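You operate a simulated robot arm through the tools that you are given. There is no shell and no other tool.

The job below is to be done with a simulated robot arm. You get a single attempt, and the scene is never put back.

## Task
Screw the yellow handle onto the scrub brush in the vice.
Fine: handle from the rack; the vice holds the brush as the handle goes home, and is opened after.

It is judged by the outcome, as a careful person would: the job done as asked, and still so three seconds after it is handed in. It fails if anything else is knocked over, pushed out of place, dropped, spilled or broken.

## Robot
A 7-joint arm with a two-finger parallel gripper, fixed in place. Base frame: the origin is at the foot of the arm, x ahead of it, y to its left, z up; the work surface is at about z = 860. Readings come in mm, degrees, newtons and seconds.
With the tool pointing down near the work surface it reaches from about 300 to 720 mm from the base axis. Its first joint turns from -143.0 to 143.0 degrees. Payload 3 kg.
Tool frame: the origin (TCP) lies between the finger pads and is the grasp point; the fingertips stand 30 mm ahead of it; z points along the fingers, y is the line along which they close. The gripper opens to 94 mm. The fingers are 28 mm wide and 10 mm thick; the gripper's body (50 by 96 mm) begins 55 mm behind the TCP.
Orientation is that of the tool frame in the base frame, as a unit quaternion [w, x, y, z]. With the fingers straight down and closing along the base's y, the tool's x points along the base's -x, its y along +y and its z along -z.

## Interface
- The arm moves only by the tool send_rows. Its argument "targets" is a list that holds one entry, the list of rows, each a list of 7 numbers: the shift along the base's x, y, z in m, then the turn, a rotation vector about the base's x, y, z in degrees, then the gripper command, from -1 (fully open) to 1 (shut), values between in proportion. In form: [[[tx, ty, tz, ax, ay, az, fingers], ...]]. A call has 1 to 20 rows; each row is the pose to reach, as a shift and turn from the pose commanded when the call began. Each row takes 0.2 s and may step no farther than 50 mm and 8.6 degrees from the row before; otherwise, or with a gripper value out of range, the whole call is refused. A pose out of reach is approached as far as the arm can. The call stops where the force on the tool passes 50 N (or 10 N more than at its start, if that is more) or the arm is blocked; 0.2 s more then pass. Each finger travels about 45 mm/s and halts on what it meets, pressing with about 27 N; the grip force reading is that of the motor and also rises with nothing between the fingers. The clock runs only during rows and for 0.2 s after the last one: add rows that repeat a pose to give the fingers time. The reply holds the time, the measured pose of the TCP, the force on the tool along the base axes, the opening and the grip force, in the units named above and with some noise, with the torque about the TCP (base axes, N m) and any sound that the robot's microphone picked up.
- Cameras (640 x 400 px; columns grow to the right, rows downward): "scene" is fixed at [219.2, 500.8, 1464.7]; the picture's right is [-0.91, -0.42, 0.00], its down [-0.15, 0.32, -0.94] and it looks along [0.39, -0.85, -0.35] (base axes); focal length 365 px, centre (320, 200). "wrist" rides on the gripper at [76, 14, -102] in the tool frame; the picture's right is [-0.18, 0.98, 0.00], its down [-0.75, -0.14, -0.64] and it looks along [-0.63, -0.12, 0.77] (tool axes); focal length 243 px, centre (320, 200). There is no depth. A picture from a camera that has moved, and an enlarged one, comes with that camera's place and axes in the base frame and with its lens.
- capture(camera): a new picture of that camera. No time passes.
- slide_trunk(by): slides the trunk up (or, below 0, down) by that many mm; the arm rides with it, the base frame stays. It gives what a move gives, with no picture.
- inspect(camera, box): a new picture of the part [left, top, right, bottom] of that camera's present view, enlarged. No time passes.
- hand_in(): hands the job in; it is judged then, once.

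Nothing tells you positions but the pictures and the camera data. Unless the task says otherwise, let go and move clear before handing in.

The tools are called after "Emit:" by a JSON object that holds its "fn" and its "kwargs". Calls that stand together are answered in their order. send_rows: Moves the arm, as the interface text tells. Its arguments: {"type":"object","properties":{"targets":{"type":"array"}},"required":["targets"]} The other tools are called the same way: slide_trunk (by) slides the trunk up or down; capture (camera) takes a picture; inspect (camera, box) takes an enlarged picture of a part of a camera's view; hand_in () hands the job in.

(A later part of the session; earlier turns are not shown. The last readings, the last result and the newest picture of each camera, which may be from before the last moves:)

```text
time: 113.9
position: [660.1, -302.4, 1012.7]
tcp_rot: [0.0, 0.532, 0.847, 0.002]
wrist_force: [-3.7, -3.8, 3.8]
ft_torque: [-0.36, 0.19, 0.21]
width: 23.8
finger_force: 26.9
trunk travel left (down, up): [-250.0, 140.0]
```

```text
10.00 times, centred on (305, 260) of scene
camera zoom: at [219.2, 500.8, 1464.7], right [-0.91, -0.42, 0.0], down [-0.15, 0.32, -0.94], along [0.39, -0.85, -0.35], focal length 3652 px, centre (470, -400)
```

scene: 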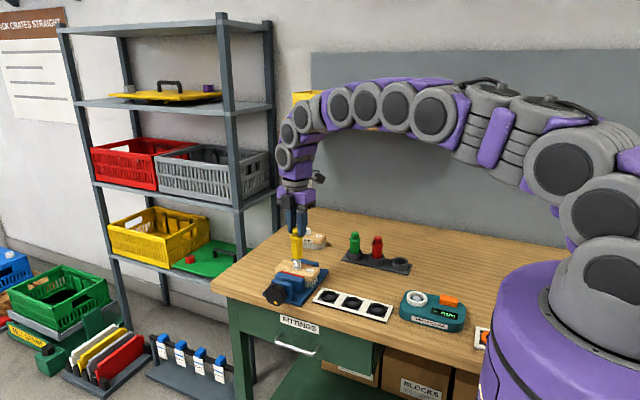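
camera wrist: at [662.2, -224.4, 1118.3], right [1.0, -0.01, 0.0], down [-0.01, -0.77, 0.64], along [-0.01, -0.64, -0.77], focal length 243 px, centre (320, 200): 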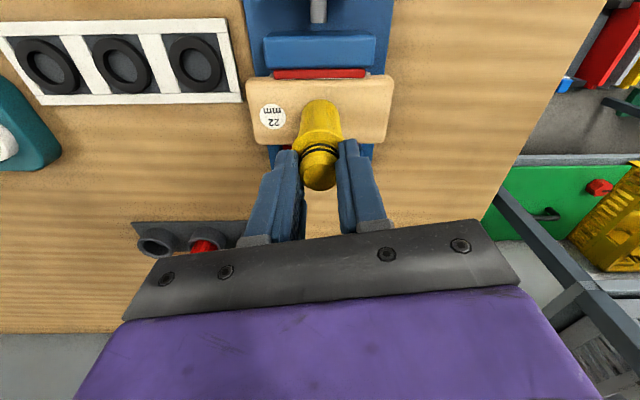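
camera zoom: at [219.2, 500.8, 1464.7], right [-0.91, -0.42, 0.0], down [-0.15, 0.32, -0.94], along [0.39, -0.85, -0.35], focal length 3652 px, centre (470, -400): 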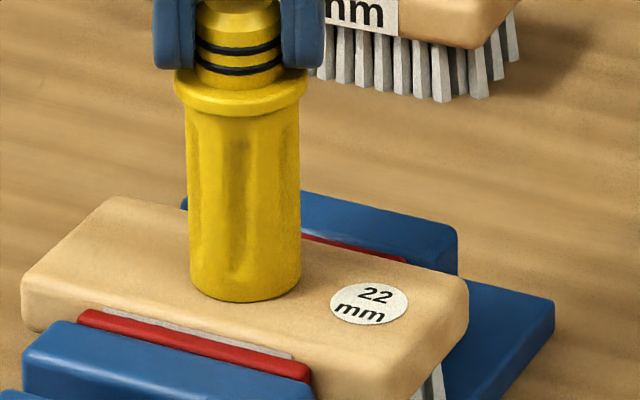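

A resisting torque of 0.21 N·m has appeared and the handle is at the brush surface, so it's seating. I'll snug it a little more.

Emit:
{"fn": "send_rows", "kwargs": {"targets": [[[0, 0, -0.0001, 0, 0, -6, 1], [0, 0, -0.0002, 0, 0, -12, 1], [0, 0, -0.0002, 0, 0, -18, 1], [0, 0, -0.0002, 0, 0, -18, 1]]]}}

Emit:
{"fn": "inspect", "kwargs": {"camera": "scene", "box": [285, 240, 325, 280]}}

Emit:
{"fn": "capture", "kwargs": {"camera": "wrist"}}

```text
time: 114.9
position: [659.3, -301.9, 1012.5]
tcp_rot: [-0.001, 0.658, 0.753, 0.002]
wrist_force: [-6.9, -3.3, -0.9]
ft_torque: [-0.11, 0.21, 0.3]
width: 23.1
finger_force: 26.6
trunk travel left (down, up): [-250.0, 140.0]
```

```text
10.00 times, centred on (305, 260) of scene
camera zoom: at [219.2, 500.8, 1464.7], right [-0.91, -0.42, 0.0], down [-0.15, 0.32, -0.94], along [0.39, -0.85, -0.35], focal length 3652 px, centre (470, -400)
```

zoom: 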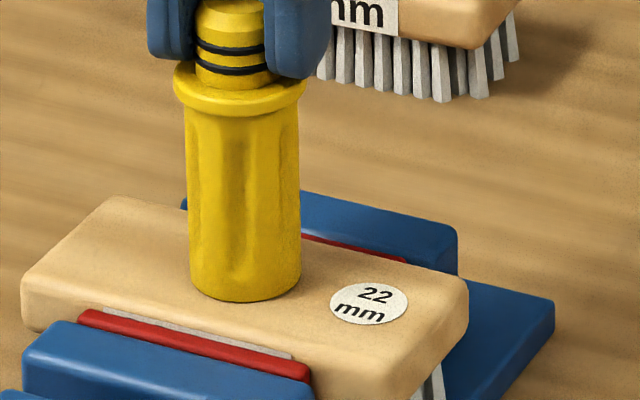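

```text
taken
camera wrist: at [664.5, -225.1, 1115.2], right [1.0, -0.05, 0.0], down [-0.04, -0.77, 0.64], along [-0.03, -0.64, -0.77], focal length 243 px, centre (320, 200)
```

wrist: 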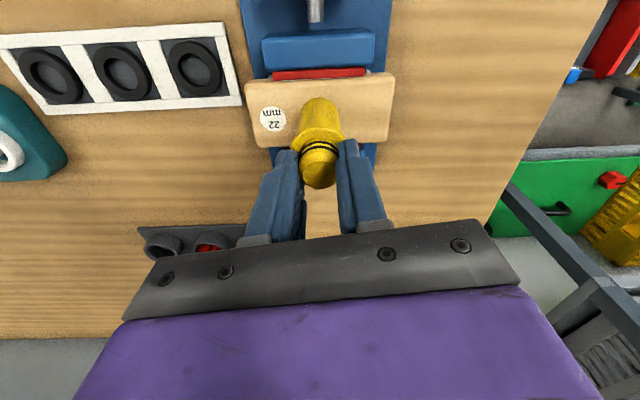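

The torque has levelled off at 0.3 N·m with the fingers starting to slip on the neck, so the handle seems home. I'll look closely at the joint.

Emit:
{"fn": "inspect", "kwargs": {"camera": "scene", "box": [292, 262, 316, 277]}}

Emit:
{"fn": "inspect", "kwargs": {"camera": "wrist", "box": [290, 80, 350, 120]}}

```text
16.00 times, centred on (304, 270) of scene
camera zoom: at [219.2, 500.8, 1464.7], right [-0.91, -0.42, 0.0], down [-0.15, 0.32, -0.94], along [0.39, -0.85, -0.35], focal length 5843 px, centre (576, -912)
```

zoom: 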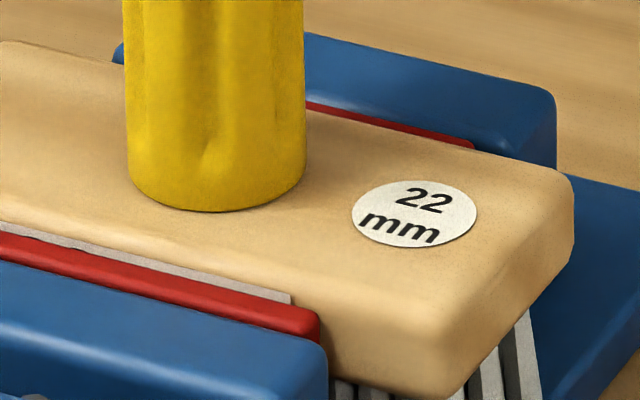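

```text
10.00 times, centred on (320, 100) of wrist
camera zoom: at [664.5, -225.1, 1115.2], right [1.0, -0.05, 0.0], down [-0.04, -0.77, 0.64], along [-0.03, -0.64, -0.77], focal length 2426 px, centre (320, 1200)
```

zoom: 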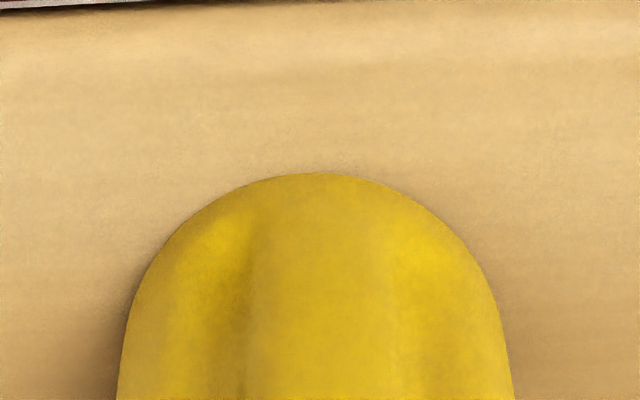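

The handle is flush on the brush. To be sure it's tight, I'll take one more short bite with a fresh grip.

Emit:
{"fn": "send_rows", "kwargs": {"targets": [[[0, 0, 0, 0, 0, 0, 0.4], [0, 0, 0, 0, 0, 0, 0.1], [0, 0, 0, 0, 0, 0, 0.0], [0.0, 0, 0.003, 0, 0, 0, 0.0], [0.0, 0, 0.003, 0, 0, 8, 0.0], [0.0, 0, 0.003, 0, 0, 16, 0.0], [0.0, 0, 0.003, 0, 0, 24, 0.0], [0.0, 0, 0.003, 0, 0, 32, 0.0], [0.0, 0, 0.003, 0, 0, 40, 0.0], [0.0, 0, 0.003, 0, 0, 48, 0.0], [0.0, 0, 0.003, 0, 0, 56, 0.0], [0.0, 0, 0.003, 0, 0, 64, 0.0], [0.0, 0, 0.003, 0, 0, 72, 0.0], [0, 0, -0.0005, 0, 0, 72, 0], [0, 0, -0.0005, 0, 0, 72, 0.5], [0, 0, -0.0005, 0, 0, 72, 1], [0, 0, -0.0005, 0, 0, 72, 1], [0, 0, -0.0005, 0, 0, 72, 1]]]}}

Emit:
{"fn": "inspect", "kwargs": {"camera": "scene", "box": [280, 230, 330, 280]}}

```text
time: 118.7
position: [660.0, -301.7, 1011.5]
tcp_rot: [-0.001, 0.088, 0.996, 0.002]
wrist_force: [-0.6, 0.2, 0.1]
ft_torque: [-0.17, 0.13, 0.02]
width: 23.5
finger_force: 27.3
trunk travel left (down, up): [-250.0, 140.0]
```

```text
8.00 times, centred on (305, 255) of scene
camera zoom: at [219.2, 500.8, 1464.7], right [-0.91, -0.42, 0.0], down [-0.15, 0.32, -0.94], along [0.39, -0.85, -0.35], focal length 2922 px, centre (440, -240)
```

zoom: 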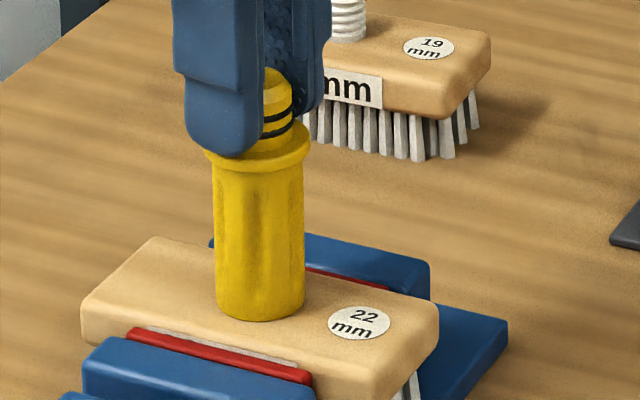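

Regripped with no load. I'll turn 40° clockwise now and see whether torque builds right away.

Emit:
{"fn": "send_rows", "kwargs": {"targets": [[[0, 0, 0, 0, 0, -8, 1], [0, 0, -0.0001, 0, 0, -16, 1], [0, 0, -0.0001, 0, 0, -24, 1], [0, 0, -0.0001, 0, 0, -24, 1]]]}}

Emit:
{"fn": "inspect", "kwargs": {"camera": "scene", "box": [280, 230, 330, 280]}}

```text
time: 119.7
position: [659.7, -301.8, 1011.8]
tcp_rot: [-0.001, 0.294, 0.956, 0.002]
wrist_force: [-0.6, -2.2, 2.5]
ft_torque: [-0.32, 0.03, 0.26]
width: 23.9
finger_force: 27.2
trunk travel left (down, up): [-250.0, 140.0]
```

```text
8.00 times, centred on (305, 255) of scene
camera zoom: at [219.2, 500.8, 1464.7], right [-0.91, -0.42, 0.0], down [-0.15, 0.32, -0.94], along [0.39, -0.85, -0.35], focal length 2922 px, centre (440, -240)
```

zoom: 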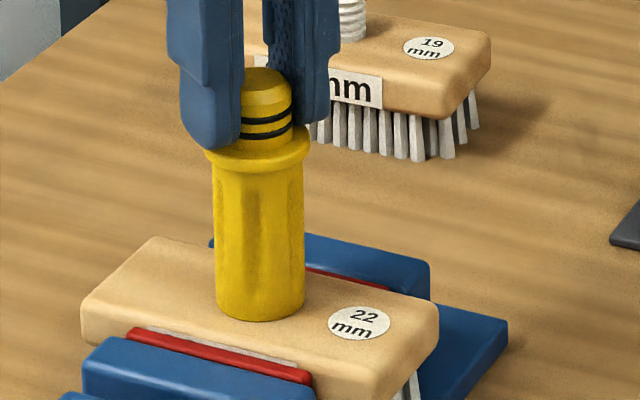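

Torque built straight to 0.26 N·m and the handle no longer turns or descends, so it is home. I'll let go and lift clear.

Emit:
{"fn": "send_rows", "kwargs": {"targets": [[[0, 0, 0, 0, 0, 0, 0.4], [0, 0, 0, 0, 0, 0, 0.1], [0, 0, 0, 0, 0, 0, -0.3], [0, 0, 0.005, 0, 0, 0, -0.3], [0, 0, 0.03, 0, 0, 0, -0.3], [0, 0, 0.07, 0, 0, 0, -0.3], [-0.01, 0, 0.11, 0, 0, 0, -0.5], [-0.03, 0, 0.14, 0, 0, 0, -1], [-0.03, 0, 0.14, 0, 0, 0, -1]]]}}

Emit:
{"fn": "capture", "kwargs": {"camera": "wrist"}}

Emit:
{"fn": "inspect", "kwargs": {"camera": "scene", "box": [250, 230, 350, 310]}}

```text
time: 121.7
position: [631.6, -301.2, 1149.9]
tcp_rot: [-0.001, 0.293, 0.956, 0.001]
wrist_force: [0.0, 0.5, 0.5]
ft_torque: [-0.03, -0.02, 0.01]
width: 94.2
finger_force: 0.2
trunk travel left (down, up): [-250.0, 140.0]
```

```text
taken
camera wrist: at [577.4, -248.0, 1253.3], right [0.7, 0.71, 0.0], down [0.55, -0.54, 0.64], along [0.45, -0.45, -0.77], focal length 243 px, centre (320, 200)
```

wrist: 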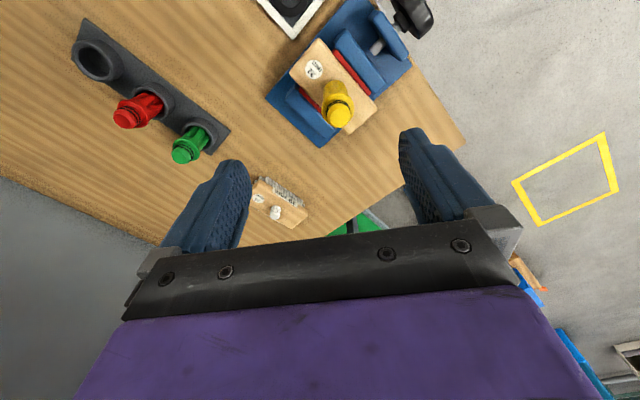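

```text
5.00 times, centred on (300, 270) of scene
camera zoom: at [219.2, 500.8, 1464.7], right [-0.91, -0.42, 0.0], down [-0.15, 0.32, -0.94], along [0.39, -0.85, -0.35], focal length 1826 px, centre (420, -150)
```

zoom: 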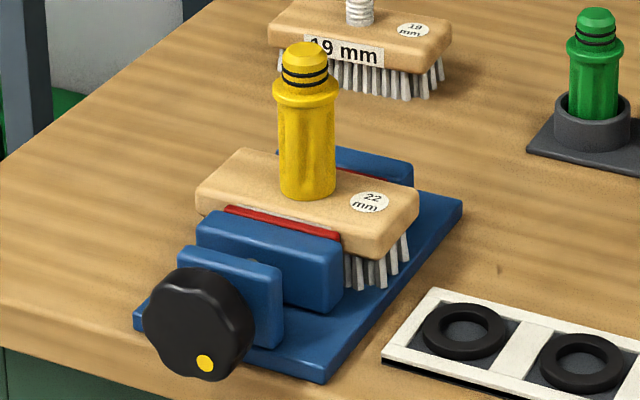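

The handle is standing firmly on the brush. Now I need to open the vice. I'll unwind the yaw, back away and turn the tool to face the knob again.

Emit:
{"fn": "send_rows", "kwargs": {"targets": [[[-0.004, 0.02, 0.005, 0, 0, 7, -1], [-0.008, 0.04, 0.01, 0, 0, 14, -1], [-0.012, 0.06, 0.01, 0, 0, 21, -1], [-0.016, 0.08, 0.01, 0, 0, 28, -1], [-0.02, 0.1, 0.01, 0, 0, 34.2, -1], [-0.02, 0.1, 0.01, 0, 0, 34.2, -1]]]}}

```text
time: 123.1
position: [610.4, -201.5, 1162.1]
tcp_rot: [-0.001, -0.001, 1.0, 0.002]
wrist_force: [-0.3, 0.1, 0.3]
ft_torque: [-0.02, 0.0, 0.02]
width: 93.8
finger_force: 0.0
trunk travel left (down, up): [-250.0, 140.0]
```

Emit:
{"fn": "send_rows", "kwargs": {"targets": [[[0.001, 0.011, 0, -7.5, 0, 0, -1], [0.002, 0.022, 0, -15, 0, 0, -1], [0.003, 0.033, 0, -22.5, 0, 0, -1], [0.004, 0.044, 0, -30, 0, 0, -1], [0.005, 0.055, 0, -37.5, 0, 0, -1], [0.006, 0.066, 0, -45, 0, 0, -1], [0.007, 0.077, 0, -52.5, 0, 0, -1], [0.008, 0.088, 0, -60, 0, 0, -1], [0.009, 0.099, -0.01, -67.5, 0, 0, -1], [0.01, 0.11, -0.02, -75, 0, 0, -1], [0.011, 0.121, -0.03, -82.5, 0, 0, -1], [0.012, 0.128, -0.04, -90, 0, 0, -1], [0.012, 0.128, -0.04, -90, 0, 0, -1]]]}}

Emit:
{"fn": "capture", "kwargs": {"camera": "scene"}}

```text
time: 125.9
position: [621.8, -72.3, 1121.7]
tcp_rot: [0.001, 0.0, -0.707, 0.707]
wrist_force: [-0.6, -0.4, 0.4]
ft_torque: [0.0, -0.04, 0.02]
width: 94.0
finger_force: 0.0
trunk travel left (down, up): [-250.0, 140.0]
```

```text
taken
```

scene: 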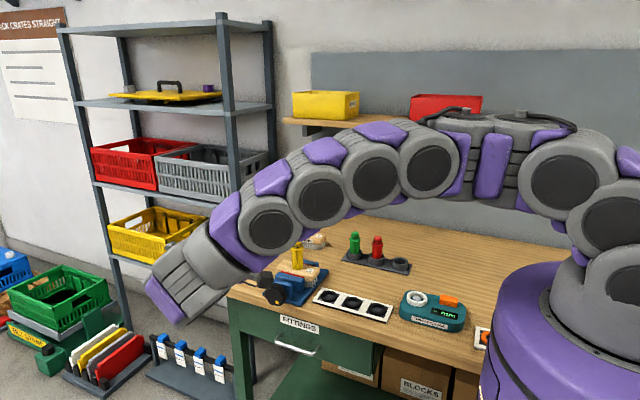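

Good. I'll slide the trunk down as before.

Emit:
{"fn": "slide_trunk", "kwargs": {"by": -150}}

```text
time: 127.6
position: [622.5, -71.4, 971.8]
tcp_rot: [-0.001, 0.0, 0.708, -0.707]
wrist_force: [-0.4, -0.9, 0.3]
ft_torque: [-0.01, 0.01, -0.01]
width: 93.9
finger_force: 0.0
trunk travel left (down, up): [-100.0, 290.0]
```

Next I'll line up with the knob axis at the start roll for loosening (counter-clockwise seen from the front).

Emit:
{"fn": "send_rows", "kwargs": {"targets": [[[0.006, -0.004, -0.012, 0, -7.5, 0, -0.7], [0.012, -0.008, -0.024, 0, -15, 0, -0.7], [0.019, -0.012, -0.036, 0, -22.5, 0, -0.7], [0.025, -0.018, -0.048, 0, -30, 0, -0.7], [0.032, -0.026, -0.06, 0, -37.5, 0, -0.7], [0.038, -0.036, -0.0733, 0, -45, 0, -0.7], [0.038, -0.036, -0.0733, 0, -45, 0, -0.7]]]}}

Emit:
{"fn": "capture", "kwargs": {"camera": "wrist"}}

```text
time: 129.2
position: [659.8, -108.7, 898.7]
tcp_rot: [-0.27, -0.27, -0.653, 0.654]
wrist_force: [0.1, 1.5, 0.7]
ft_torque: [0.01, -0.03, 0.02]
width: 80.0
finger_force: 0.1
trunk travel left (down, up): [-100.0, 290.0]
```

```text
taken
camera wrist: at [618.0, -6.4, 834.8], right [0.82, 0.0, -0.57], down [0.43, 0.64, 0.63], along [0.36, -0.77, 0.53], focal length 243 px, centre (320, 200)
```

wrist: 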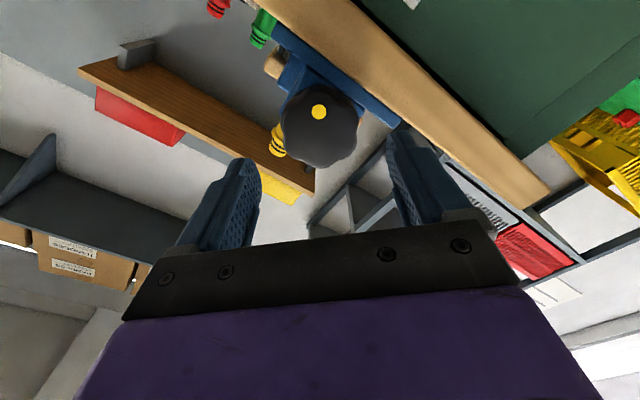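

The knob is centred. I'll move in and grip it.

Emit:
{"fn": "send_rows", "kwargs": {"targets": [[[0.0005, -0.025, 0, 0, 0, 0, -0.7], [0.0005, -0.057, 0, 0, 0, 0, -0.7], [0.0005, -0.057, 0, 0, 0, 0, -0.7], [0.0005, -0.057, 0, 0, 0, 0, 0.2], [0.0005, -0.057, 0, 0, 0, 0, 1], [0.0005, -0.057, 0, 0, 0, 0, 1], [0.0005, -0.057, 0, 0, 0, 0, 1]]]}}

Emit:
{"fn": "capture", "kwargs": {"camera": "wrist"}}

```text
time: 130.4
position: [611.4, -144.8, 855.6]
tcp_rot: [0.181, 0.307, 0.686, -0.634]
wrist_force: [0.5, 1.5, -0.2]
ft_torque: [-0.06, 0.01, -0.01]
width: 29.3
finger_force: 0.2
trunk travel left (down, up): [-100.0, 290.0]
stopped in row 5: the force on the tool passed its limit at 158 N (the readings are from after the stop); the commanded pose is now the measured one
```

```text
taken
camera wrist: at [579.4, -30.5, 809.0], right [0.78, -0.03, -0.63], down [0.56, 0.49, 0.67], along [0.29, -0.87, 0.39], focal length 243 px, centre (320, 200)
```

wrist: 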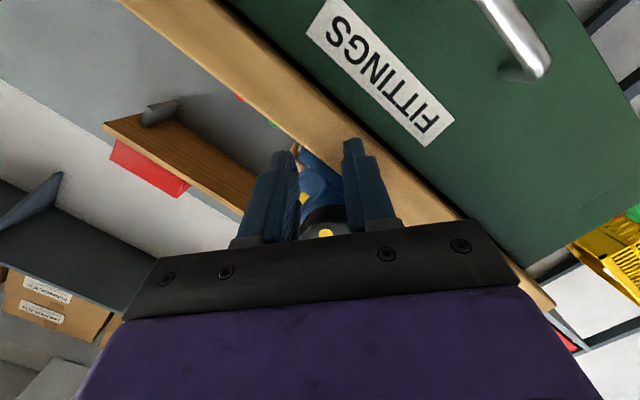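

The fingers slipped off the knob again as they closed, so this roll angle doesn't give a stable grip. I'll check the scene before moving.

Emit:
{"fn": "capture", "kwargs": {"camera": "scene"}}

Emit:
{"fn": "inspect", "kwargs": {"camera": "wrist", "box": [220, 60, 460, 260]}}

```text
taken
```

scene: 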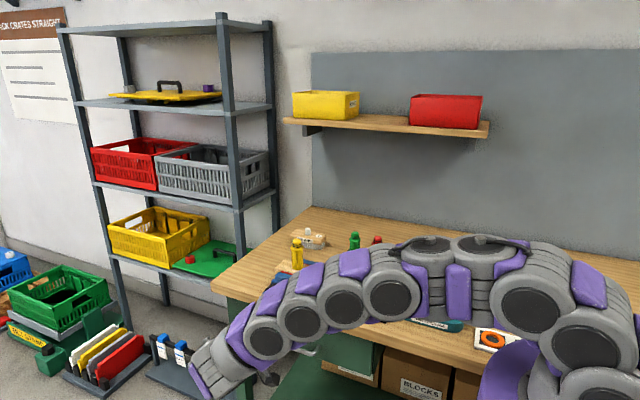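

```text
2.00 times, centred on (340, 160) of wrist
camera zoom: at [579.4, -30.5, 809.0], right [0.78, -0.03, -0.63], down [0.56, 0.49, 0.67], along [0.29, -0.87, 0.39], focal length 485 px, centre (280, 280)
```

zoom: 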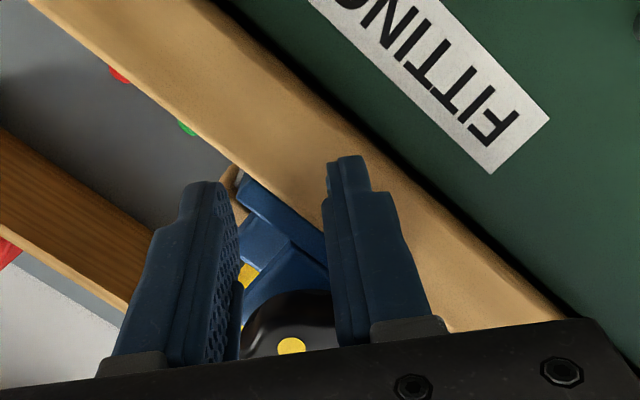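

Nothing else has moved, and the gripper is free in front of the table edge. I'll back straight off and re-level.

Emit:
{"fn": "send_rows", "kwargs": {"targets": [[[0.003, 0.025, 0, 0, 0, 0, 0.38], [0.006, 0.05, 0, 0, 0, 0, 0.38], [0.009, 0.075, 0, -4, -2, 4, 0.38], [0.01, 0.08, 0.01, -7.9, -4.3, 7.8, 0.38], [0.01, 0.08, 0.02, -7.9, -4.3, 7.8, 0]]]}}

Emit:
{"fn": "capture", "kwargs": {"camera": "wrist"}}

```text
time: 131.6
position: [621.4, -72.2, 874.2]
tcp_rot: [0.268, 0.271, 0.655, -0.652]
wrist_force: [0.0, -0.4, -0.8]
ft_torque: [-0.01, 0.04, 0.0]
width: 46.7
finger_force: 0.1
trunk travel left (down, up): [-100.0, 290.0]
```

```text
taken
camera wrist: at [578.1, 30.1, 811.2], right [0.82, 0.0, -0.57], down [0.44, 0.64, 0.64], along [0.36, -0.77, 0.52], focal length 243 px, centre (320, 200)
```

wrist: 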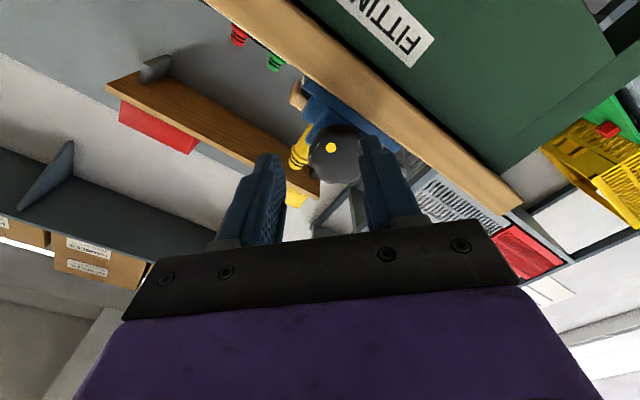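

Level again. I'll roll to the camera-on-top side, where the grip worked, and test how far past that the wrist can go.

Emit:
{"fn": "send_rows", "kwargs": {"targets": [[[0.004, 0, 0.005, 0, 8.5, 0, -0.3], [0.008, 0, 0.01, 0, 17, 0, -0.7], [0.012, 0, 0.015, 0, 25.5, 0, -0.7], [0.016, 0, 0.02, 0, 34, 0, -0.7], [0.02, 0, 0.025, 0, 42.5, 0, -0.7], [0.024, 0, 0.03, 0, 51, 0, -0.7], [0.028, 0, 0.035, 0, 59.5, 0, -0.7], [0.032, 0, 0.04, 0, 68, 0, -0.7], [0.036, 0, 0.045, 0, 76.5, 0, -0.7], [0.039, 0, 0.05, 0, 85, 0, -0.7], [0.039, 0, 0.05, 0, 93.5, 0, -0.7], [0.039, 0, 0.05, 0, 102, 0, -0.7], [0.039, 0, 0.05, 0, 110.5, 0, -0.7], [0.039, 0, 0.05, 0, 119, 0, -0.7], [0.039, 0, 0.05, 0, 127.5, 0, -0.7], [0.039, 0, 0.05, 0, 136, 0, -0.7], [0.039, 0, 0.05, 0, 144.5, 0, -0.7], [0.039, 0, 0.05, 0, 153, 0, -0.7], [0.039, 0, 0.05, 0, 161.5, 0, -0.7], [0.039, 0, 0.05, 0, 170, 0, -0.7]]]}}

Emit:
{"fn": "capture", "kwargs": {"camera": "wrist"}}

```text
time: 135.8
position: [660.2, -69.3, 924.1]
tcp_rot: [0.629, 0.627, -0.324, 0.326]
wrist_force: [-0.3, 0.6, 0.3]
ft_torque: [-0.05, 0.0, 0.03]
width: 79.9
finger_force: 0.0
trunk travel left (down, up): [-100.0, 290.0]
```

```text
taken
camera wrist: at [694.0, 33.1, 994.4], right [-0.91, 0.0, 0.42], down [-0.32, 0.64, -0.7], along [-0.27, -0.77, -0.58], focal length 243 px, centre (320, 200)
```

wrist: 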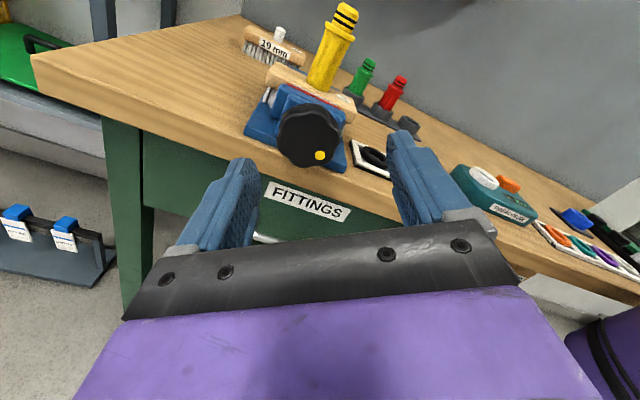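

+125° is reachable. I'll test a further 40°.

Emit:
{"fn": "send_rows", "kwargs": {"targets": [[[0, 0, 0, 0, 8, 0, -0.7], [0, 0, 0, 0, 16, 0, -0.7], [0, 0, 0, 0, 24, 0, -0.7], [0, 0, 0, 0, 32, 0, -0.7], [0, 0, 0, 0, 40, 0, -0.7]]]}}

```text
time: 137.0
position: [660.2, -68.9, 924.5]
tcp_rot: [0.702, 0.701, -0.089, 0.091]
wrist_force: [-0.1, -0.6, 0.1]
ft_torque: [0.02, 0.02, 0.01]
width: 79.8
finger_force: 0.0
trunk travel left (down, up): [-100.0, 290.0]
```

The wrist reaches +165°, so I can loosen in bites from about +40° to +160°. First I'll look at the knob's lobes and the jaw.

Emit:
{"fn": "capture", "kwargs": {"camera": "wrist"}}

Emit:
{"fn": "inspect", "kwargs": {"camera": "wrist", "box": [250, 60, 400, 200]}}

```text
taken
camera wrist: at [731.2, 33.2, 956.9], right [-0.43, 0.0, 0.9], down [-0.69, 0.64, -0.33], along [-0.58, -0.77, -0.27], focal length 243 px, centre (320, 200)
```

wrist: 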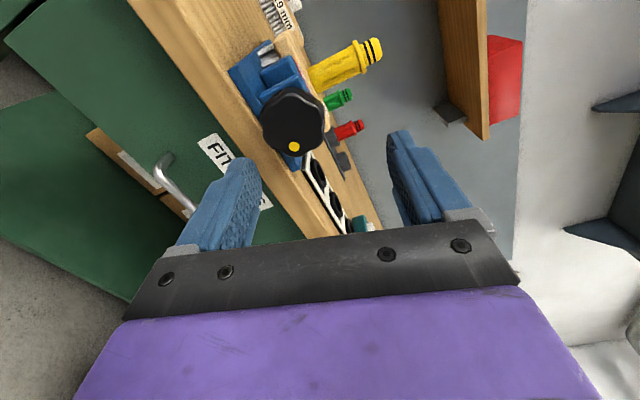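

```text
2.86 times, centred on (325, 130) of wrist
camera zoom: at [731.2, 33.2, 956.9], right [-0.43, 0.0, 0.9], down [-0.69, 0.64, -0.33], along [-0.58, -0.77, -0.27], focal length 693 px, centre (306, 400)
```

zoom: 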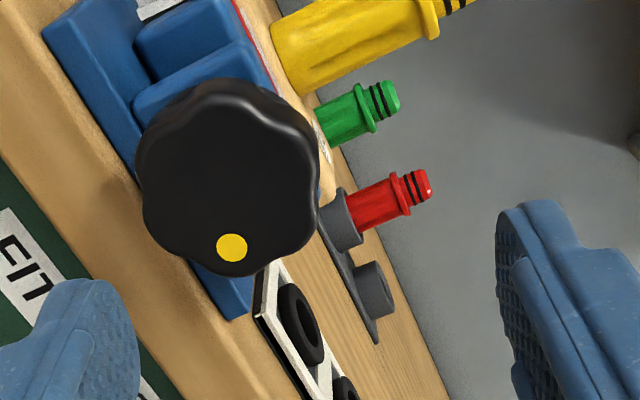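

I'll roll back to +50°, where gripping worked before, at the knob's height and still in front of it.

Emit:
{"fn": "send_rows", "kwargs": {"targets": [[[0, -0.002, -0.002, 0, -8.2, 0, -0.7], [0, -0.004, -0.004, 0, -16.4, 0, -0.7], [0, -0.006, -0.006, 0, -24.6, 0, -0.7], [0, -0.008, -0.008, 0, -32.8, 0, -0.7], [0, -0.01, -0.01, 0, -41, 0, -0.7], [0, -0.012, -0.012, 0, -49.2, 0, -0.7], [0, -0.014, -0.014, 0, -57.4, 0, -0.7], [0, -0.016, -0.016, 0, -65.6, 0, -0.7], [0, -0.018, -0.018, 0, -73.8, 0, -0.7], [0, -0.02, -0.02, 0, -82, 0, -0.7], [0, -0.023, -0.022, 0, -90.2, 0, -0.7], [0, -0.026, -0.024, 0, -98.4, 0, -0.7], [0, -0.029, -0.0258, 0, -106.6, 0, -0.7], [0, -0.032, -0.0258, 0, -115, 0, -0.7], [0, -0.032, -0.0258, 0, -115, 0, -0.7]]]}}

Emit:
{"fn": "capture", "kwargs": {"camera": "wrist"}}

Emit:
{"fn": "inspect", "kwargs": {"camera": "wrist", "box": [250, 50, 400, 190]}}

```text
time: 140.2
position: [660.0, -102.0, 897.5]
tcp_rot: [0.3, 0.299, -0.64, 0.641]
wrist_force: [0.1, 0.4, 0.3]
ft_torque: [0.01, 0.01, -0.02]
width: 79.8
finger_force: 0.1
trunk travel left (down, up): [-100.0, 290.0]
```

```text
taken
camera wrist: at [601.7, 0.7, 947.4], right [-0.64, 0.0, -0.77], down [0.59, 0.64, -0.49], along [0.49, -0.77, -0.41], focal length 243 px, centre (320, 200)
```

wrist: 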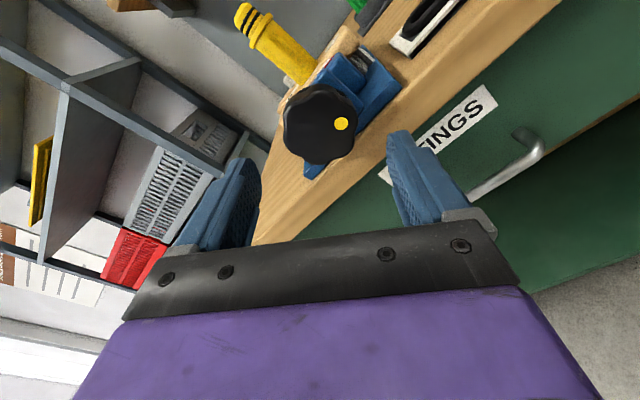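

```text
2.86 times, centred on (325, 120) of wrist
camera zoom: at [601.7, 0.7, 947.4], right [-0.64, 0.0, -0.77], down [0.59, 0.64, -0.49], along [0.49, -0.77, -0.41], focal length 693 px, centre (306, 429)
```

zoom: 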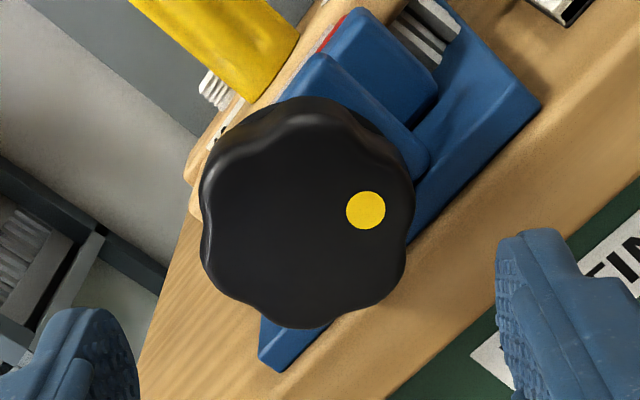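

I want to be sure the brush and handle are undisturbed, so I'll check with the scene camera.

Emit:
{"fn": "inspect", "kwargs": {"camera": "scene", "box": [260, 225, 340, 295]}}

Emit:
{"fn": "capture", "kwargs": {"camera": "scene"}}

```text
5.71 times, centred on (300, 260) of scene
camera zoom: at [219.2, 500.8, 1464.7], right [-0.91, -0.42, 0.0], down [-0.15, 0.32, -0.94], along [0.39, -0.85, -0.35], focal length 2087 px, centre (434, -143)
```

zoom: 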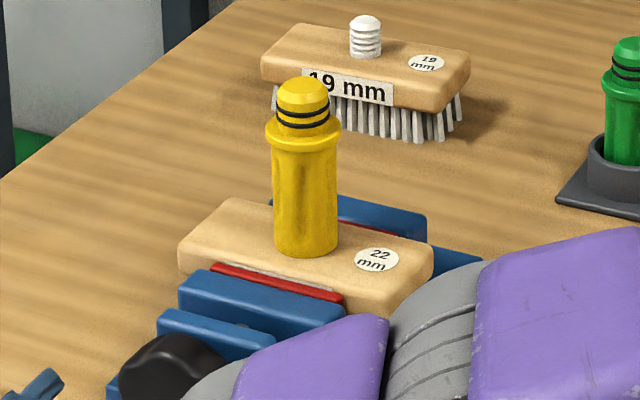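

```text
taken
```

scene: 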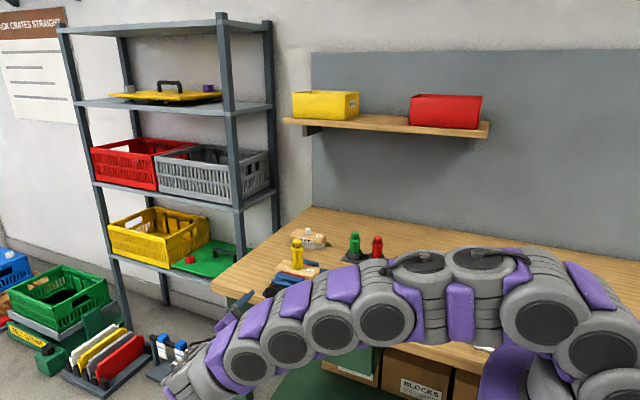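

The handle and brush are upright and seated. I'll move in around the knob with the fingers open.

Emit:
{"fn": "send_rows", "kwargs": {"targets": [[[0.0005, -0.03, 0.0008, 0, 0, 0, -0.7], [0.0005, -0.063, 0.0008, 0, 0, 0, -0.7], [0.0005, -0.063, 0.0008, 0, 0, 0, -0.7]]]}}

Emit:
{"fn": "capture", "kwargs": {"camera": "wrist"}}

```text
time: 141.0
position: [660.4, -165.3, 900.9]
tcp_rot: [0.301, 0.3, -0.64, 0.64]
wrist_force: [-0.5, 0.9, 0.5]
ft_torque: [-0.03, 0.01, 0.0]
width: 79.7
finger_force: 0.0
trunk travel left (down, up): [-100.0, 290.0]
```

```text
taken
camera wrist: at [601.9, -62.5, 948.9], right [-0.64, 0.0, -0.77], down [0.59, 0.64, -0.49], along [0.49, -0.77, -0.41], focal length 243 px, centre (320, 200)
```

wrist: 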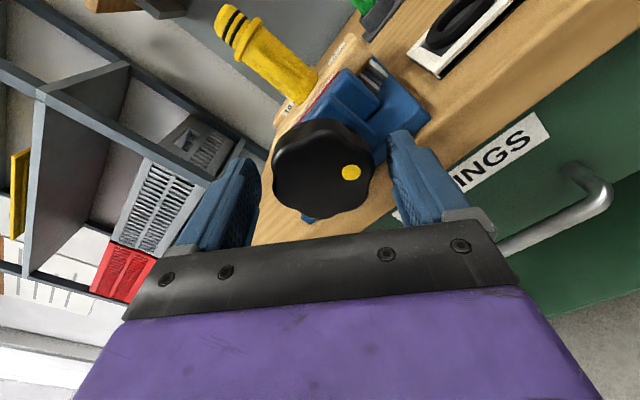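

The knob is in the same position in the grip as in an earlier successful bite. I'll close gently in small steps.

Emit:
{"fn": "send_rows", "kwargs": {"targets": [[[0.0, 0, -0.0008, 0, 0, 0, -0.6], [0.0, 0, -0.0008, 0, 0, 0, -0.5], [0, 0, -0.0008, 0, 0, 0, -0.4], [0, 0, -0.0008, 0, 0, 0, -0.3], [0, 0, -0.0008, 0, 0, 0, -0.25], [0, 0, -0.0008, 0, 0, 0, -0.2], [0, 0, -0.0008, 0, 0, 0, 0.0], [0, 0, -0.0008, 0, 0, 0, 1], [0, 0, -0.0008, 0, 0, 0, 1]]]}}

```text
time: 142.3
position: [623.5, -13.2, 628.6]
tcp_rot: [-0.063, -0.383, 0.894, -0.224]
wrist_force: [-1.5, 0.7, 1.0]
ft_torque: [0.12, -0.1, 0.04]
width: 56.6
finger_force: 0.1
trunk travel left (down, up): [-100.0, 290.0]
stopped in row 6: the force on the tool passed its limit at 252 N (the readings are from after the stop); the commanded pose is now the measured one
```

The tool was thrown well clear, down in front of the bench. I'll look at everything before moving.

Emit:
{"fn": "capture", "kwargs": {"camera": "scene"}}

Emit:
{"fn": "capture", "kwargs": {"camera": "wrist"}}

Emit:
{"fn": "inspect", "kwargs": {"camera": "scene", "box": [250, 225, 350, 310]}}

```text
taken
```

scene: 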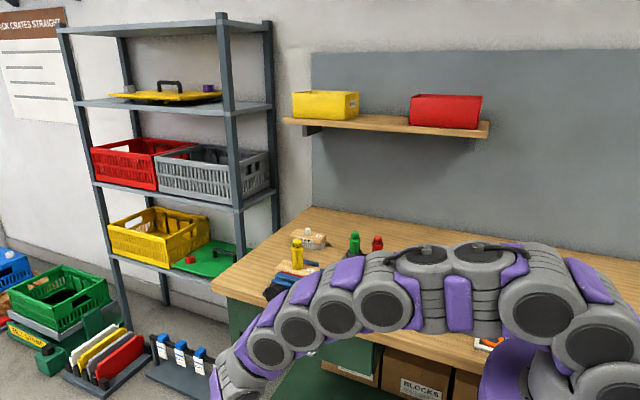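

```text
taken
camera wrist: at [554.9, -8.5, 736.7], right [-0.57, 0.72, -0.4], down [0.59, 0.7, 0.41], along [0.57, 0.0, -0.82], focal length 243 px, centre (320, 200)
```

wrist: 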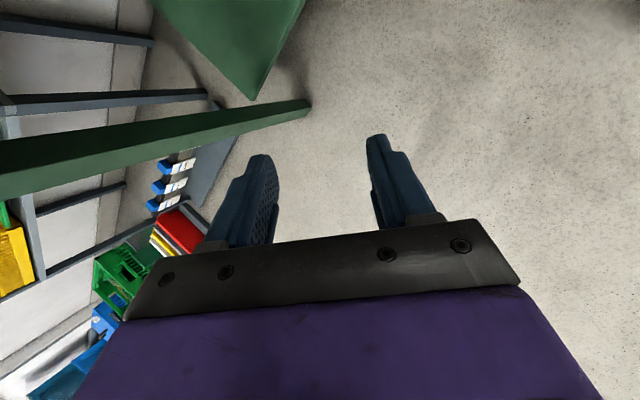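

```text
4.71 times, centred on (300, 268) of scene
camera zoom: at [219.2, 500.8, 1464.7], right [-0.91, -0.42, 0.0], down [-0.15, 0.32, -0.94], along [0.39, -0.85, -0.35], focal length 1718 px, centre (414, -118)
```

zoom: 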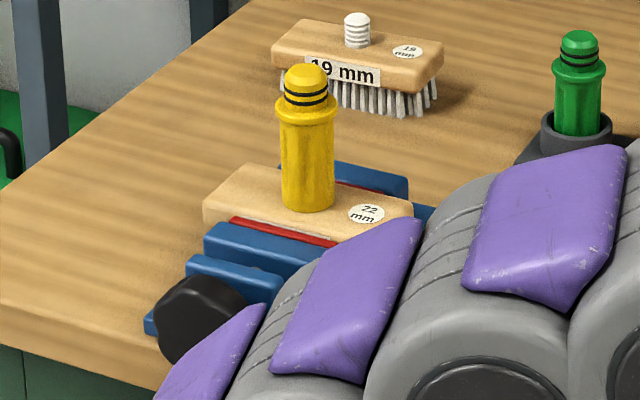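

All the objects are still in place, and only the arm was thrown. I suspect the arm is too stretched out in that pose and becomes unstable when it contacts the knob. I'll raise it carefully back to the facing pose, then lower the trunk so the arm is more bent.

Emit:
{"fn": "send_rows", "kwargs": {"targets": [[[0, 0.005, 0.04, 0, 0, 0, -0.2], [0, 0.01, 0.08, 0, 0, 0, -0.7], [0, 0.01, 0.12, -8, 0.7, 0, -0.7], [0, 0.005, 0.15, -16, 1.5, -0.1, -0.7], [0, 0, 0.18, -24, 2.2, -0.2, -0.7], [0, -0.005, 0.21, -32, 2.9, -0.3, -0.7], [0, -0.015, 0.24, -40, 3.7, -0.4, -0.7], [0, -0.025, 0.27, -48, 4.4, -0.5, -0.7], [0, -0.035, 0.3, -56, 5.1, -0.5, -0.7], [0, -0.04, 0.32, -63.3, 5.8, -0.6, -0.7], [0, -0.04, 0.32, -63.3, 5.8, -0.6, -0.7]]]}}

Emit:
{"fn": "capture", "kwargs": {"camera": "wrist"}}

```text
time: 144.7
position: [621.6, -48.2, 935.4]
tcp_rot: [-0.306, -0.298, 0.64, -0.638]
wrist_force: [-0.2, 0.8, 0.8]
ft_torque: [0.01, 0.0, 0.02]
width: 80.2
finger_force: 0.1
trunk travel left (down, up): [-100.0, 290.0]
```

```text
taken
camera wrist: at [565.7, 55.0, 985.8], right [-0.64, 0.01, -0.77], down [0.6, 0.63, -0.49], along [0.48, -0.77, -0.41], focal length 243 px, centre (320, 200)
```

wrist: 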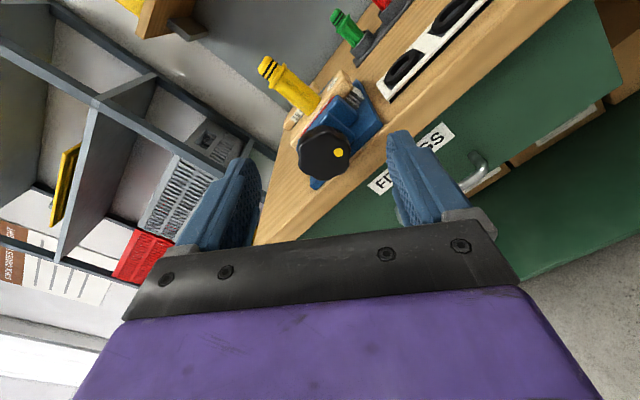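

Recovered, facing the knob. I'll raise the tool, then lower the trunk by the same amount so the arm is less stretched at the knob.

Emit:
{"fn": "send_rows", "kwargs": {"targets": [[[0.01, 0, 0.03, 0, 0, 0, -0.7], [0.02, 0, 0.06, 0, 0, 0, -0.7], [0.03, 0, 0.09, 0, 0, 0, -0.7], [0.035, 0, 0.1, 0, 0, 0, -0.7]]]}}

Emit:
{"fn": "slide_trunk", "kwargs": {"by": -100}}

Emit:
{"fn": "capture", "kwargs": {"camera": "scene"}}

```text
time: 145.7
position: [658.6, -48.3, 1034.0]
tcp_rot: [-0.307, -0.298, 0.642, -0.637]
wrist_force: [-0.5, -0.2, 0.0]
ft_torque: [-0.02, 0.0, -0.01]
width: 79.9
finger_force: 0.0
trunk travel left (down, up): [-100.0, 290.0]
```

```text
time: 147.0
position: [657.8, -48.6, 935.6]
tcp_rot: [-0.306, -0.298, 0.641, -0.638]
wrist_force: [0.8, -0.7, 0.3]
ft_torque: [0.0, 0.02, 0.0]
width: 80.1
finger_force: 0.1
trunk travel left (down, up): [0.0, 390.0]
```

```text
taken
```

scene: 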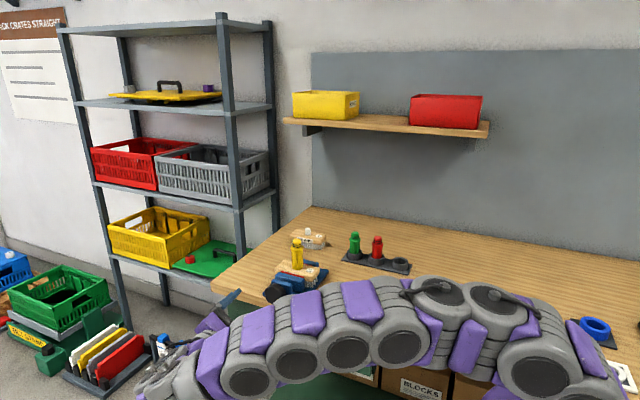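

The trunk is at its lowest and the arm is more bent. I'll use the roll where every grip on the knob worked, with the fingers level, and take a shallower hold this time so the tips stay well clear of the vice plate.

Emit:
{"fn": "send_rows", "kwargs": {"targets": [[[0.0005, -0.01, -0.007, 0, 8, 0.2, -0.7], [0.001, -0.02, -0.015, 0, 16, 0.3, -0.7], [0.0016, -0.03, -0.023, 0, 24, 0.5, -0.7], [0.0022, -0.04, -0.03, 0, 32, 0.6, -0.7], [0.0027, -0.05, -0.037, 0, 40, 0.7, -0.7], [0.0027, -0.05, -0.037, 0, 40, 0.7, -0.7]]]}}

Emit:
{"fn": "capture", "kwargs": {"camera": "wrist"}}

Emit:
{"fn": "inspect", "kwargs": {"camera": "wrist", "box": [240, 50, 420, 210]}}

```text
time: 148.4
position: [660.5, -97.8, 898.5]
tcp_rot: [0.503, 0.503, -0.496, 0.499]
wrist_force: [0.6, -0.3, -0.1]
ft_torque: [0.01, 0.0, -0.03]
width: 79.8
finger_force: 0.0
trunk travel left (down, up): [0.0, 390.0]
```

```text
taken
camera wrist: at [648.4, 3.8, 974.9], right [-0.98, 0.0, -0.17], down [0.13, 0.64, -0.76], along [0.11, -0.77, -0.63], focal length 243 px, centre (320, 200)
```

wrist: 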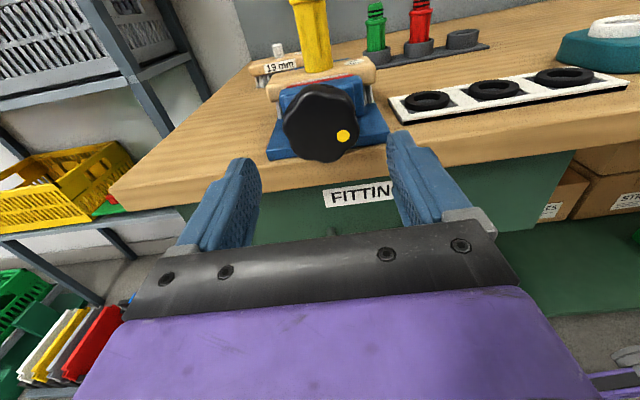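

```text
2.50 times, centred on (330, 130) of wrist
camera zoom: at [648.4, 3.8, 974.9], right [-0.98, 0.0, -0.17], down [0.13, 0.64, -0.76], along [0.11, -0.77, -0.63], focal length 606 px, centre (295, 375)
```

zoom: 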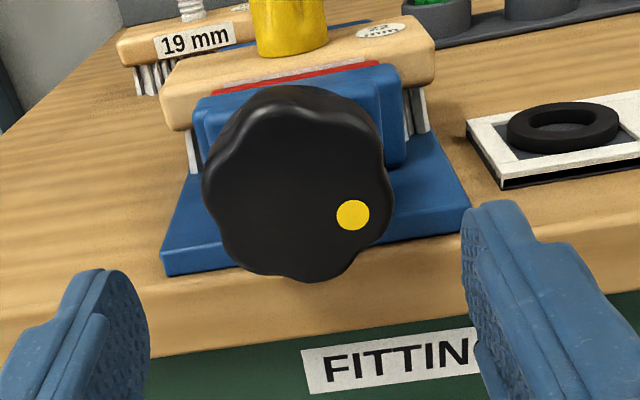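

The view is clear and the knob is centred. I'll move in to the shallower depth first.

Emit:
{"fn": "send_rows", "kwargs": {"targets": [[[0, -0.03, 0, 0, 0, 0, -0.7], [0, -0.06, 0, 0, 0, 0, -0.7], [0, -0.06, 0, 0, 0, 0, -0.7]]]}}

Emit:
{"fn": "inspect", "kwargs": {"camera": "wrist", "box": [220, 80, 460, 240]}}

```text
time: 149.2
position: [660.1, -159.0, 898.8]
tcp_rot: [0.503, 0.502, -0.496, 0.498]
wrist_force: [-1.2, 0.1, -0.5]
ft_torque: [-0.01, 0.01, -0.01]
width: 80.0
finger_force: 0.1
trunk travel left (down, up): [0.0, 390.0]
```

```text
2.50 times, centred on (340, 160) of wrist
camera zoom: at [647.7, -57.1, 974.9], right [-0.98, 0.0, -0.17], down [0.13, 0.64, -0.76], along [0.11, -0.77, -0.63], focal length 606 px, centre (270, 300)
```

zoom: 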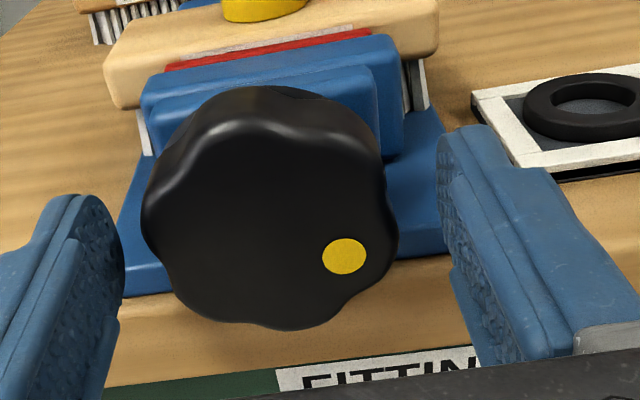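

The knob is centred exactly. I'll close the fingers with the same command pattern that worked before.

Emit:
{"fn": "send_rows", "kwargs": {"targets": [[[0, 0, 0, 0, 0, 0, 0.2], [0, 0, 0, 0, 0, 0, 1], [0, 0, 0, 0, 0, 0, 1], [0, 0, 0, 0, 0, 0, 1]]]}}

Emit:
{"fn": "capture", "kwargs": {"camera": "wrist"}}

```text
time: 150.2
position: [660.8, -158.4, 898.9]
tcp_rot: [0.503, 0.502, -0.497, 0.499]
wrist_force: [-2.4, 1.8, 0.2]
ft_torque: [-0.23, 0.29, -0.22]
width: 56.4
finger_force: 45.3
trunk travel left (down, up): [0.0, 390.0]
```

```text
taken
camera wrist: at [647.6, -56.4, 975.0], right [-0.98, 0.0, -0.17], down [0.13, 0.64, -0.76], along [0.11, -0.77, -0.63], focal length 243 px, centre (320, 200)
```

wrist: 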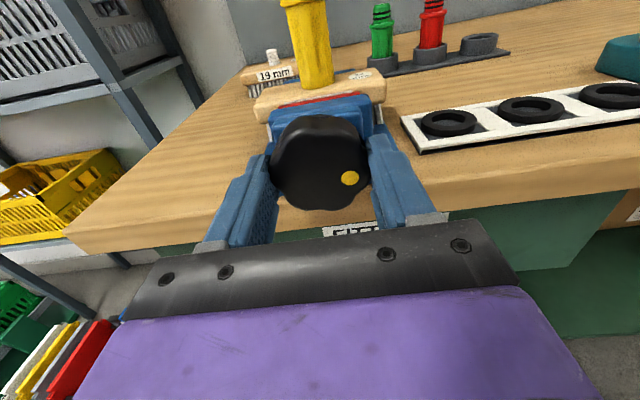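

The grip held this time. Now I'll turn gently counter-clockwise (loosening), 24° to start.

Emit:
{"fn": "send_rows", "kwargs": {"targets": [[[0, 0, 0, 0, 4, 0, 1], [0, 0, 0, 0, 9, 0, 1], [0, 0, 0, 0, 14, 0, 1], [0, 0, 0, 0, 19, 0, 1], [0, 0, 0, 0, 24, 0, 1], [0, 0, 0, 0, 24, 0, 1]]]}}

Emit:
{"fn": "capture", "kwargs": {"camera": "wrist"}}

```text
time: 151.6
position: [659.7, -158.4, 898.8]
tcp_rot: [0.595, 0.594, -0.382, 0.383]
wrist_force: [-3.3, -1.1, -4.2]
ft_torque: [-0.76, 0.2, 0.37]
width: 56.5
finger_force: 44.7
trunk travel left (down, up): [0.0, 390.0]
```

```text
taken
camera wrist: at [680.3, -56.4, 973.9], right [-0.97, 0.0, 0.24], down [-0.19, 0.64, -0.75], along [-0.15, -0.77, -0.62], focal length 243 px, centre (320, 200)
```

wrist: 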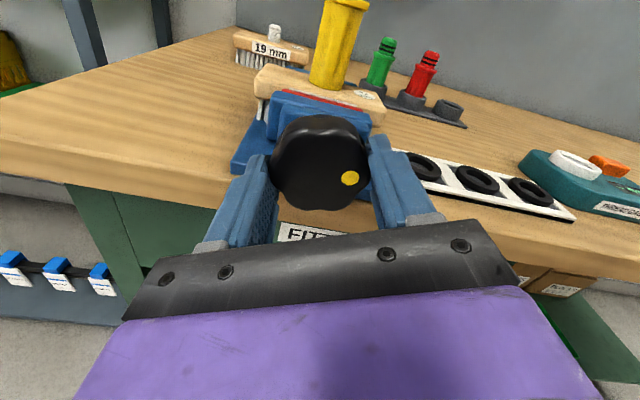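

The knob is turning with the gripper and the clamp torque is dropping. I'll continue.

Emit:
{"fn": "send_rows", "kwargs": {"targets": [[[0, 0, 0, 0, 6, 0, 1], [0, 0, 0, 0, 13, 0, 1], [0, 0, 0, 0, 20, 0, 1], [0, 0, 0, 0, 27, 0, 1], [0, 0, 0, 0, 34, 0, 1], [0, 0, 0, 0, 41, 0, 1], [0, 0, 0, 0, 48, 0, 1], [0, 0, 0, 0, 48, 0, 1]]]}}

Emit:
{"fn": "capture", "kwargs": {"camera": "wrist"}}

```text
time: 153.4
position: [660.5, -159.3, 898.8]
tcp_rot: [0.699, 0.699, -0.106, 0.108]
wrist_force: [6.3, -1.8, -3.2]
ft_torque: [-0.01, 0.03, -0.57]
width: 56.4
finger_force: 45.2
trunk travel left (down, up): [0.0, 390.0]
```

```text
taken
camera wrist: at [730.3, -56.4, 934.7], right [-0.47, 0.0, 0.88], down [-0.68, 0.64, -0.36], along [-0.56, -0.77, -0.3], focal length 243 px, centre (320, 200)
```

wrist: 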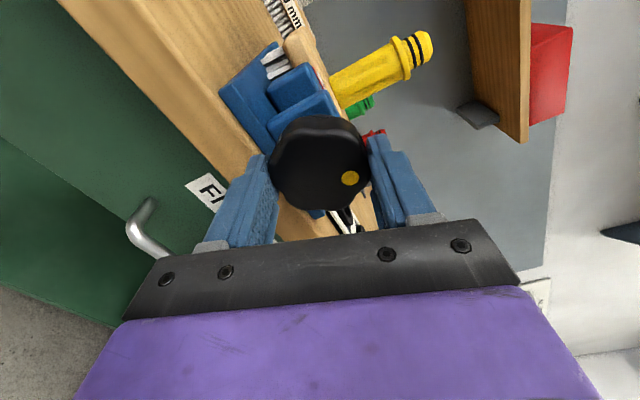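

The clamp torque is gone. I'll open the fingers quickly to a clear width with the arm held still.

Emit:
{"fn": "send_rows", "kwargs": {"targets": [[[0, 0, 0, 0, 0, 0, -0.7], [0, 0, 0, 0, 0, 0, -0.7], [0, 0, 0, 0, 0, 0, -0.7]]]}}

```text
time: 154.2
position: [660.3, -158.6, 899.2]
tcp_rot: [0.699, 0.699, -0.106, 0.108]
wrist_force: [-0.1, 0.0, 0.7]
ft_torque: [0.0, 0.01, 0.02]
width: 79.8
finger_force: 0.1
trunk travel left (down, up): [0.0, 390.0]
```

Released cleanly. I'll back off, roll back 90° and come in again for the next bite.

Emit:
{"fn": "send_rows", "kwargs": {"targets": [[[0, 0.022, 0, 0, 0, 0, -0.7], [0, 0.045, 0, 0, 0, 0, -0.7], [0, 0.045, 0, 0, -8.2, 0, -0.7], [0, 0.045, 0, 0, -16.4, 0, -0.7], [0, 0.045, 0, 0, -24.6, 0, -0.7], [0, 0.045, 0, 0, -32.8, 0, -0.7], [0, 0.045, 0, 0, -41, 0, -0.7], [0, 0.045, 0, 0, -49.2, 0, -0.7], [0, 0.045, 0, 0, -57.4, 0, -0.7], [0, 0.045, 0, 0, -65.6, 0, -0.7], [0, 0.045, 0, 0, -73.8, 0, -0.7], [0, 0.045, 0, 0, -82, 0, -0.7], [0, 0.045, 0, 0, -90, 0, -0.7], [0, 0.022, 0, 0, -90, 0, -0.7], [0, 0, 0, 0, -90, 0, -0.7], [0, 0, 0, 0, -90, 0, -0.7]]]}}

Emit:
{"fn": "capture", "kwargs": {"camera": "wrist"}}

Emit:
{"fn": "inspect", "kwargs": {"camera": "scene", "box": [260, 225, 340, 295]}}

```text
time: 157.6
position: [659.7, -158.8, 898.4]
tcp_rot: [0.419, 0.418, -0.569, 0.571]
wrist_force: [0.3, 0.5, 0.3]
ft_torque: [-0.01, -0.01, -0.02]
width: 80.0
finger_force: 0.0
trunk travel left (down, up): [0.0, 390.0]
```

```text
taken
camera wrist: at [624.9, -56.5, 966.4], right [-0.88, 0.0, -0.47], down [0.36, 0.64, -0.68], along [0.3, -0.77, -0.56], focal length 243 px, centre (320, 200)
```

wrist: 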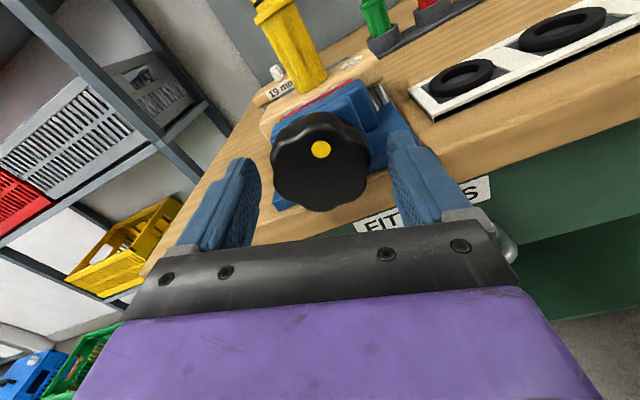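

```text
5.71 times, centred on (300, 260) of scene
camera zoom: at [219.2, 500.8, 1464.7], right [-0.91, -0.42, 0.0], down [-0.15, 0.32, -0.94], along [0.39, -0.85, -0.35], focal length 2087 px, centre (434, -143)
```

zoom: 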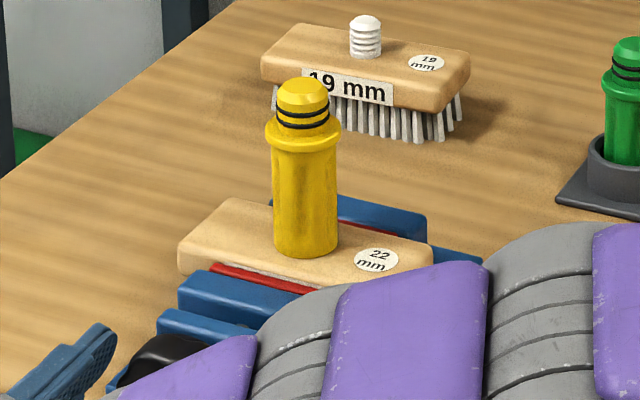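

All still upright. I'll close on the knob again.

Emit:
{"fn": "send_rows", "kwargs": {"targets": [[[0, 0, 0, 0, 0, 0, 0.2], [0, 0, 0, 0, 0, 0, 1], [0, 0, 0, 0, 0, 0, 1], [0, 0, 0, 0, 0, 0, 1]]]}}

```text
time: 158.6
position: [659.7, -158.5, 897.6]
tcp_rot: [0.419, 0.418, -0.569, 0.571]
wrist_force: [-1.7, -0.5, -1.0]
ft_torque: [0.27, -0.02, -0.59]
width: 57.7
finger_force: 44.7
trunk travel left (down, up): [0.0, 390.0]
```

The grip is good. I'll turn 88° counter-clockwise.

Emit:
{"fn": "send_rows", "kwargs": {"targets": [[[0, 0, 0, 0, 6, 0, 1], [0, 0, 0, 0, 14, 0, 1], [0, 0, 0, 0, 22, 0, 1], [0, 0, 0, 0, 30, 0, 1], [0, 0, 0, 0, 38, 0, 1], [0, 0, 0, 0, 46, 0, 1], [0, 0, 0, 0, 54, 0, 1], [0, 0, 0, 0, 62, 0, 1], [0, 0, 0, 0, 70, 0, 1], [0, 0, 0, 0, 78, 0, 1], [0, 0, 0, 0, 88, 0, 1], [0, 0, 0, 0, 88, 0, 1]]]}}

```text
refused: row 11 steps farther than a row can; nothing moved
```

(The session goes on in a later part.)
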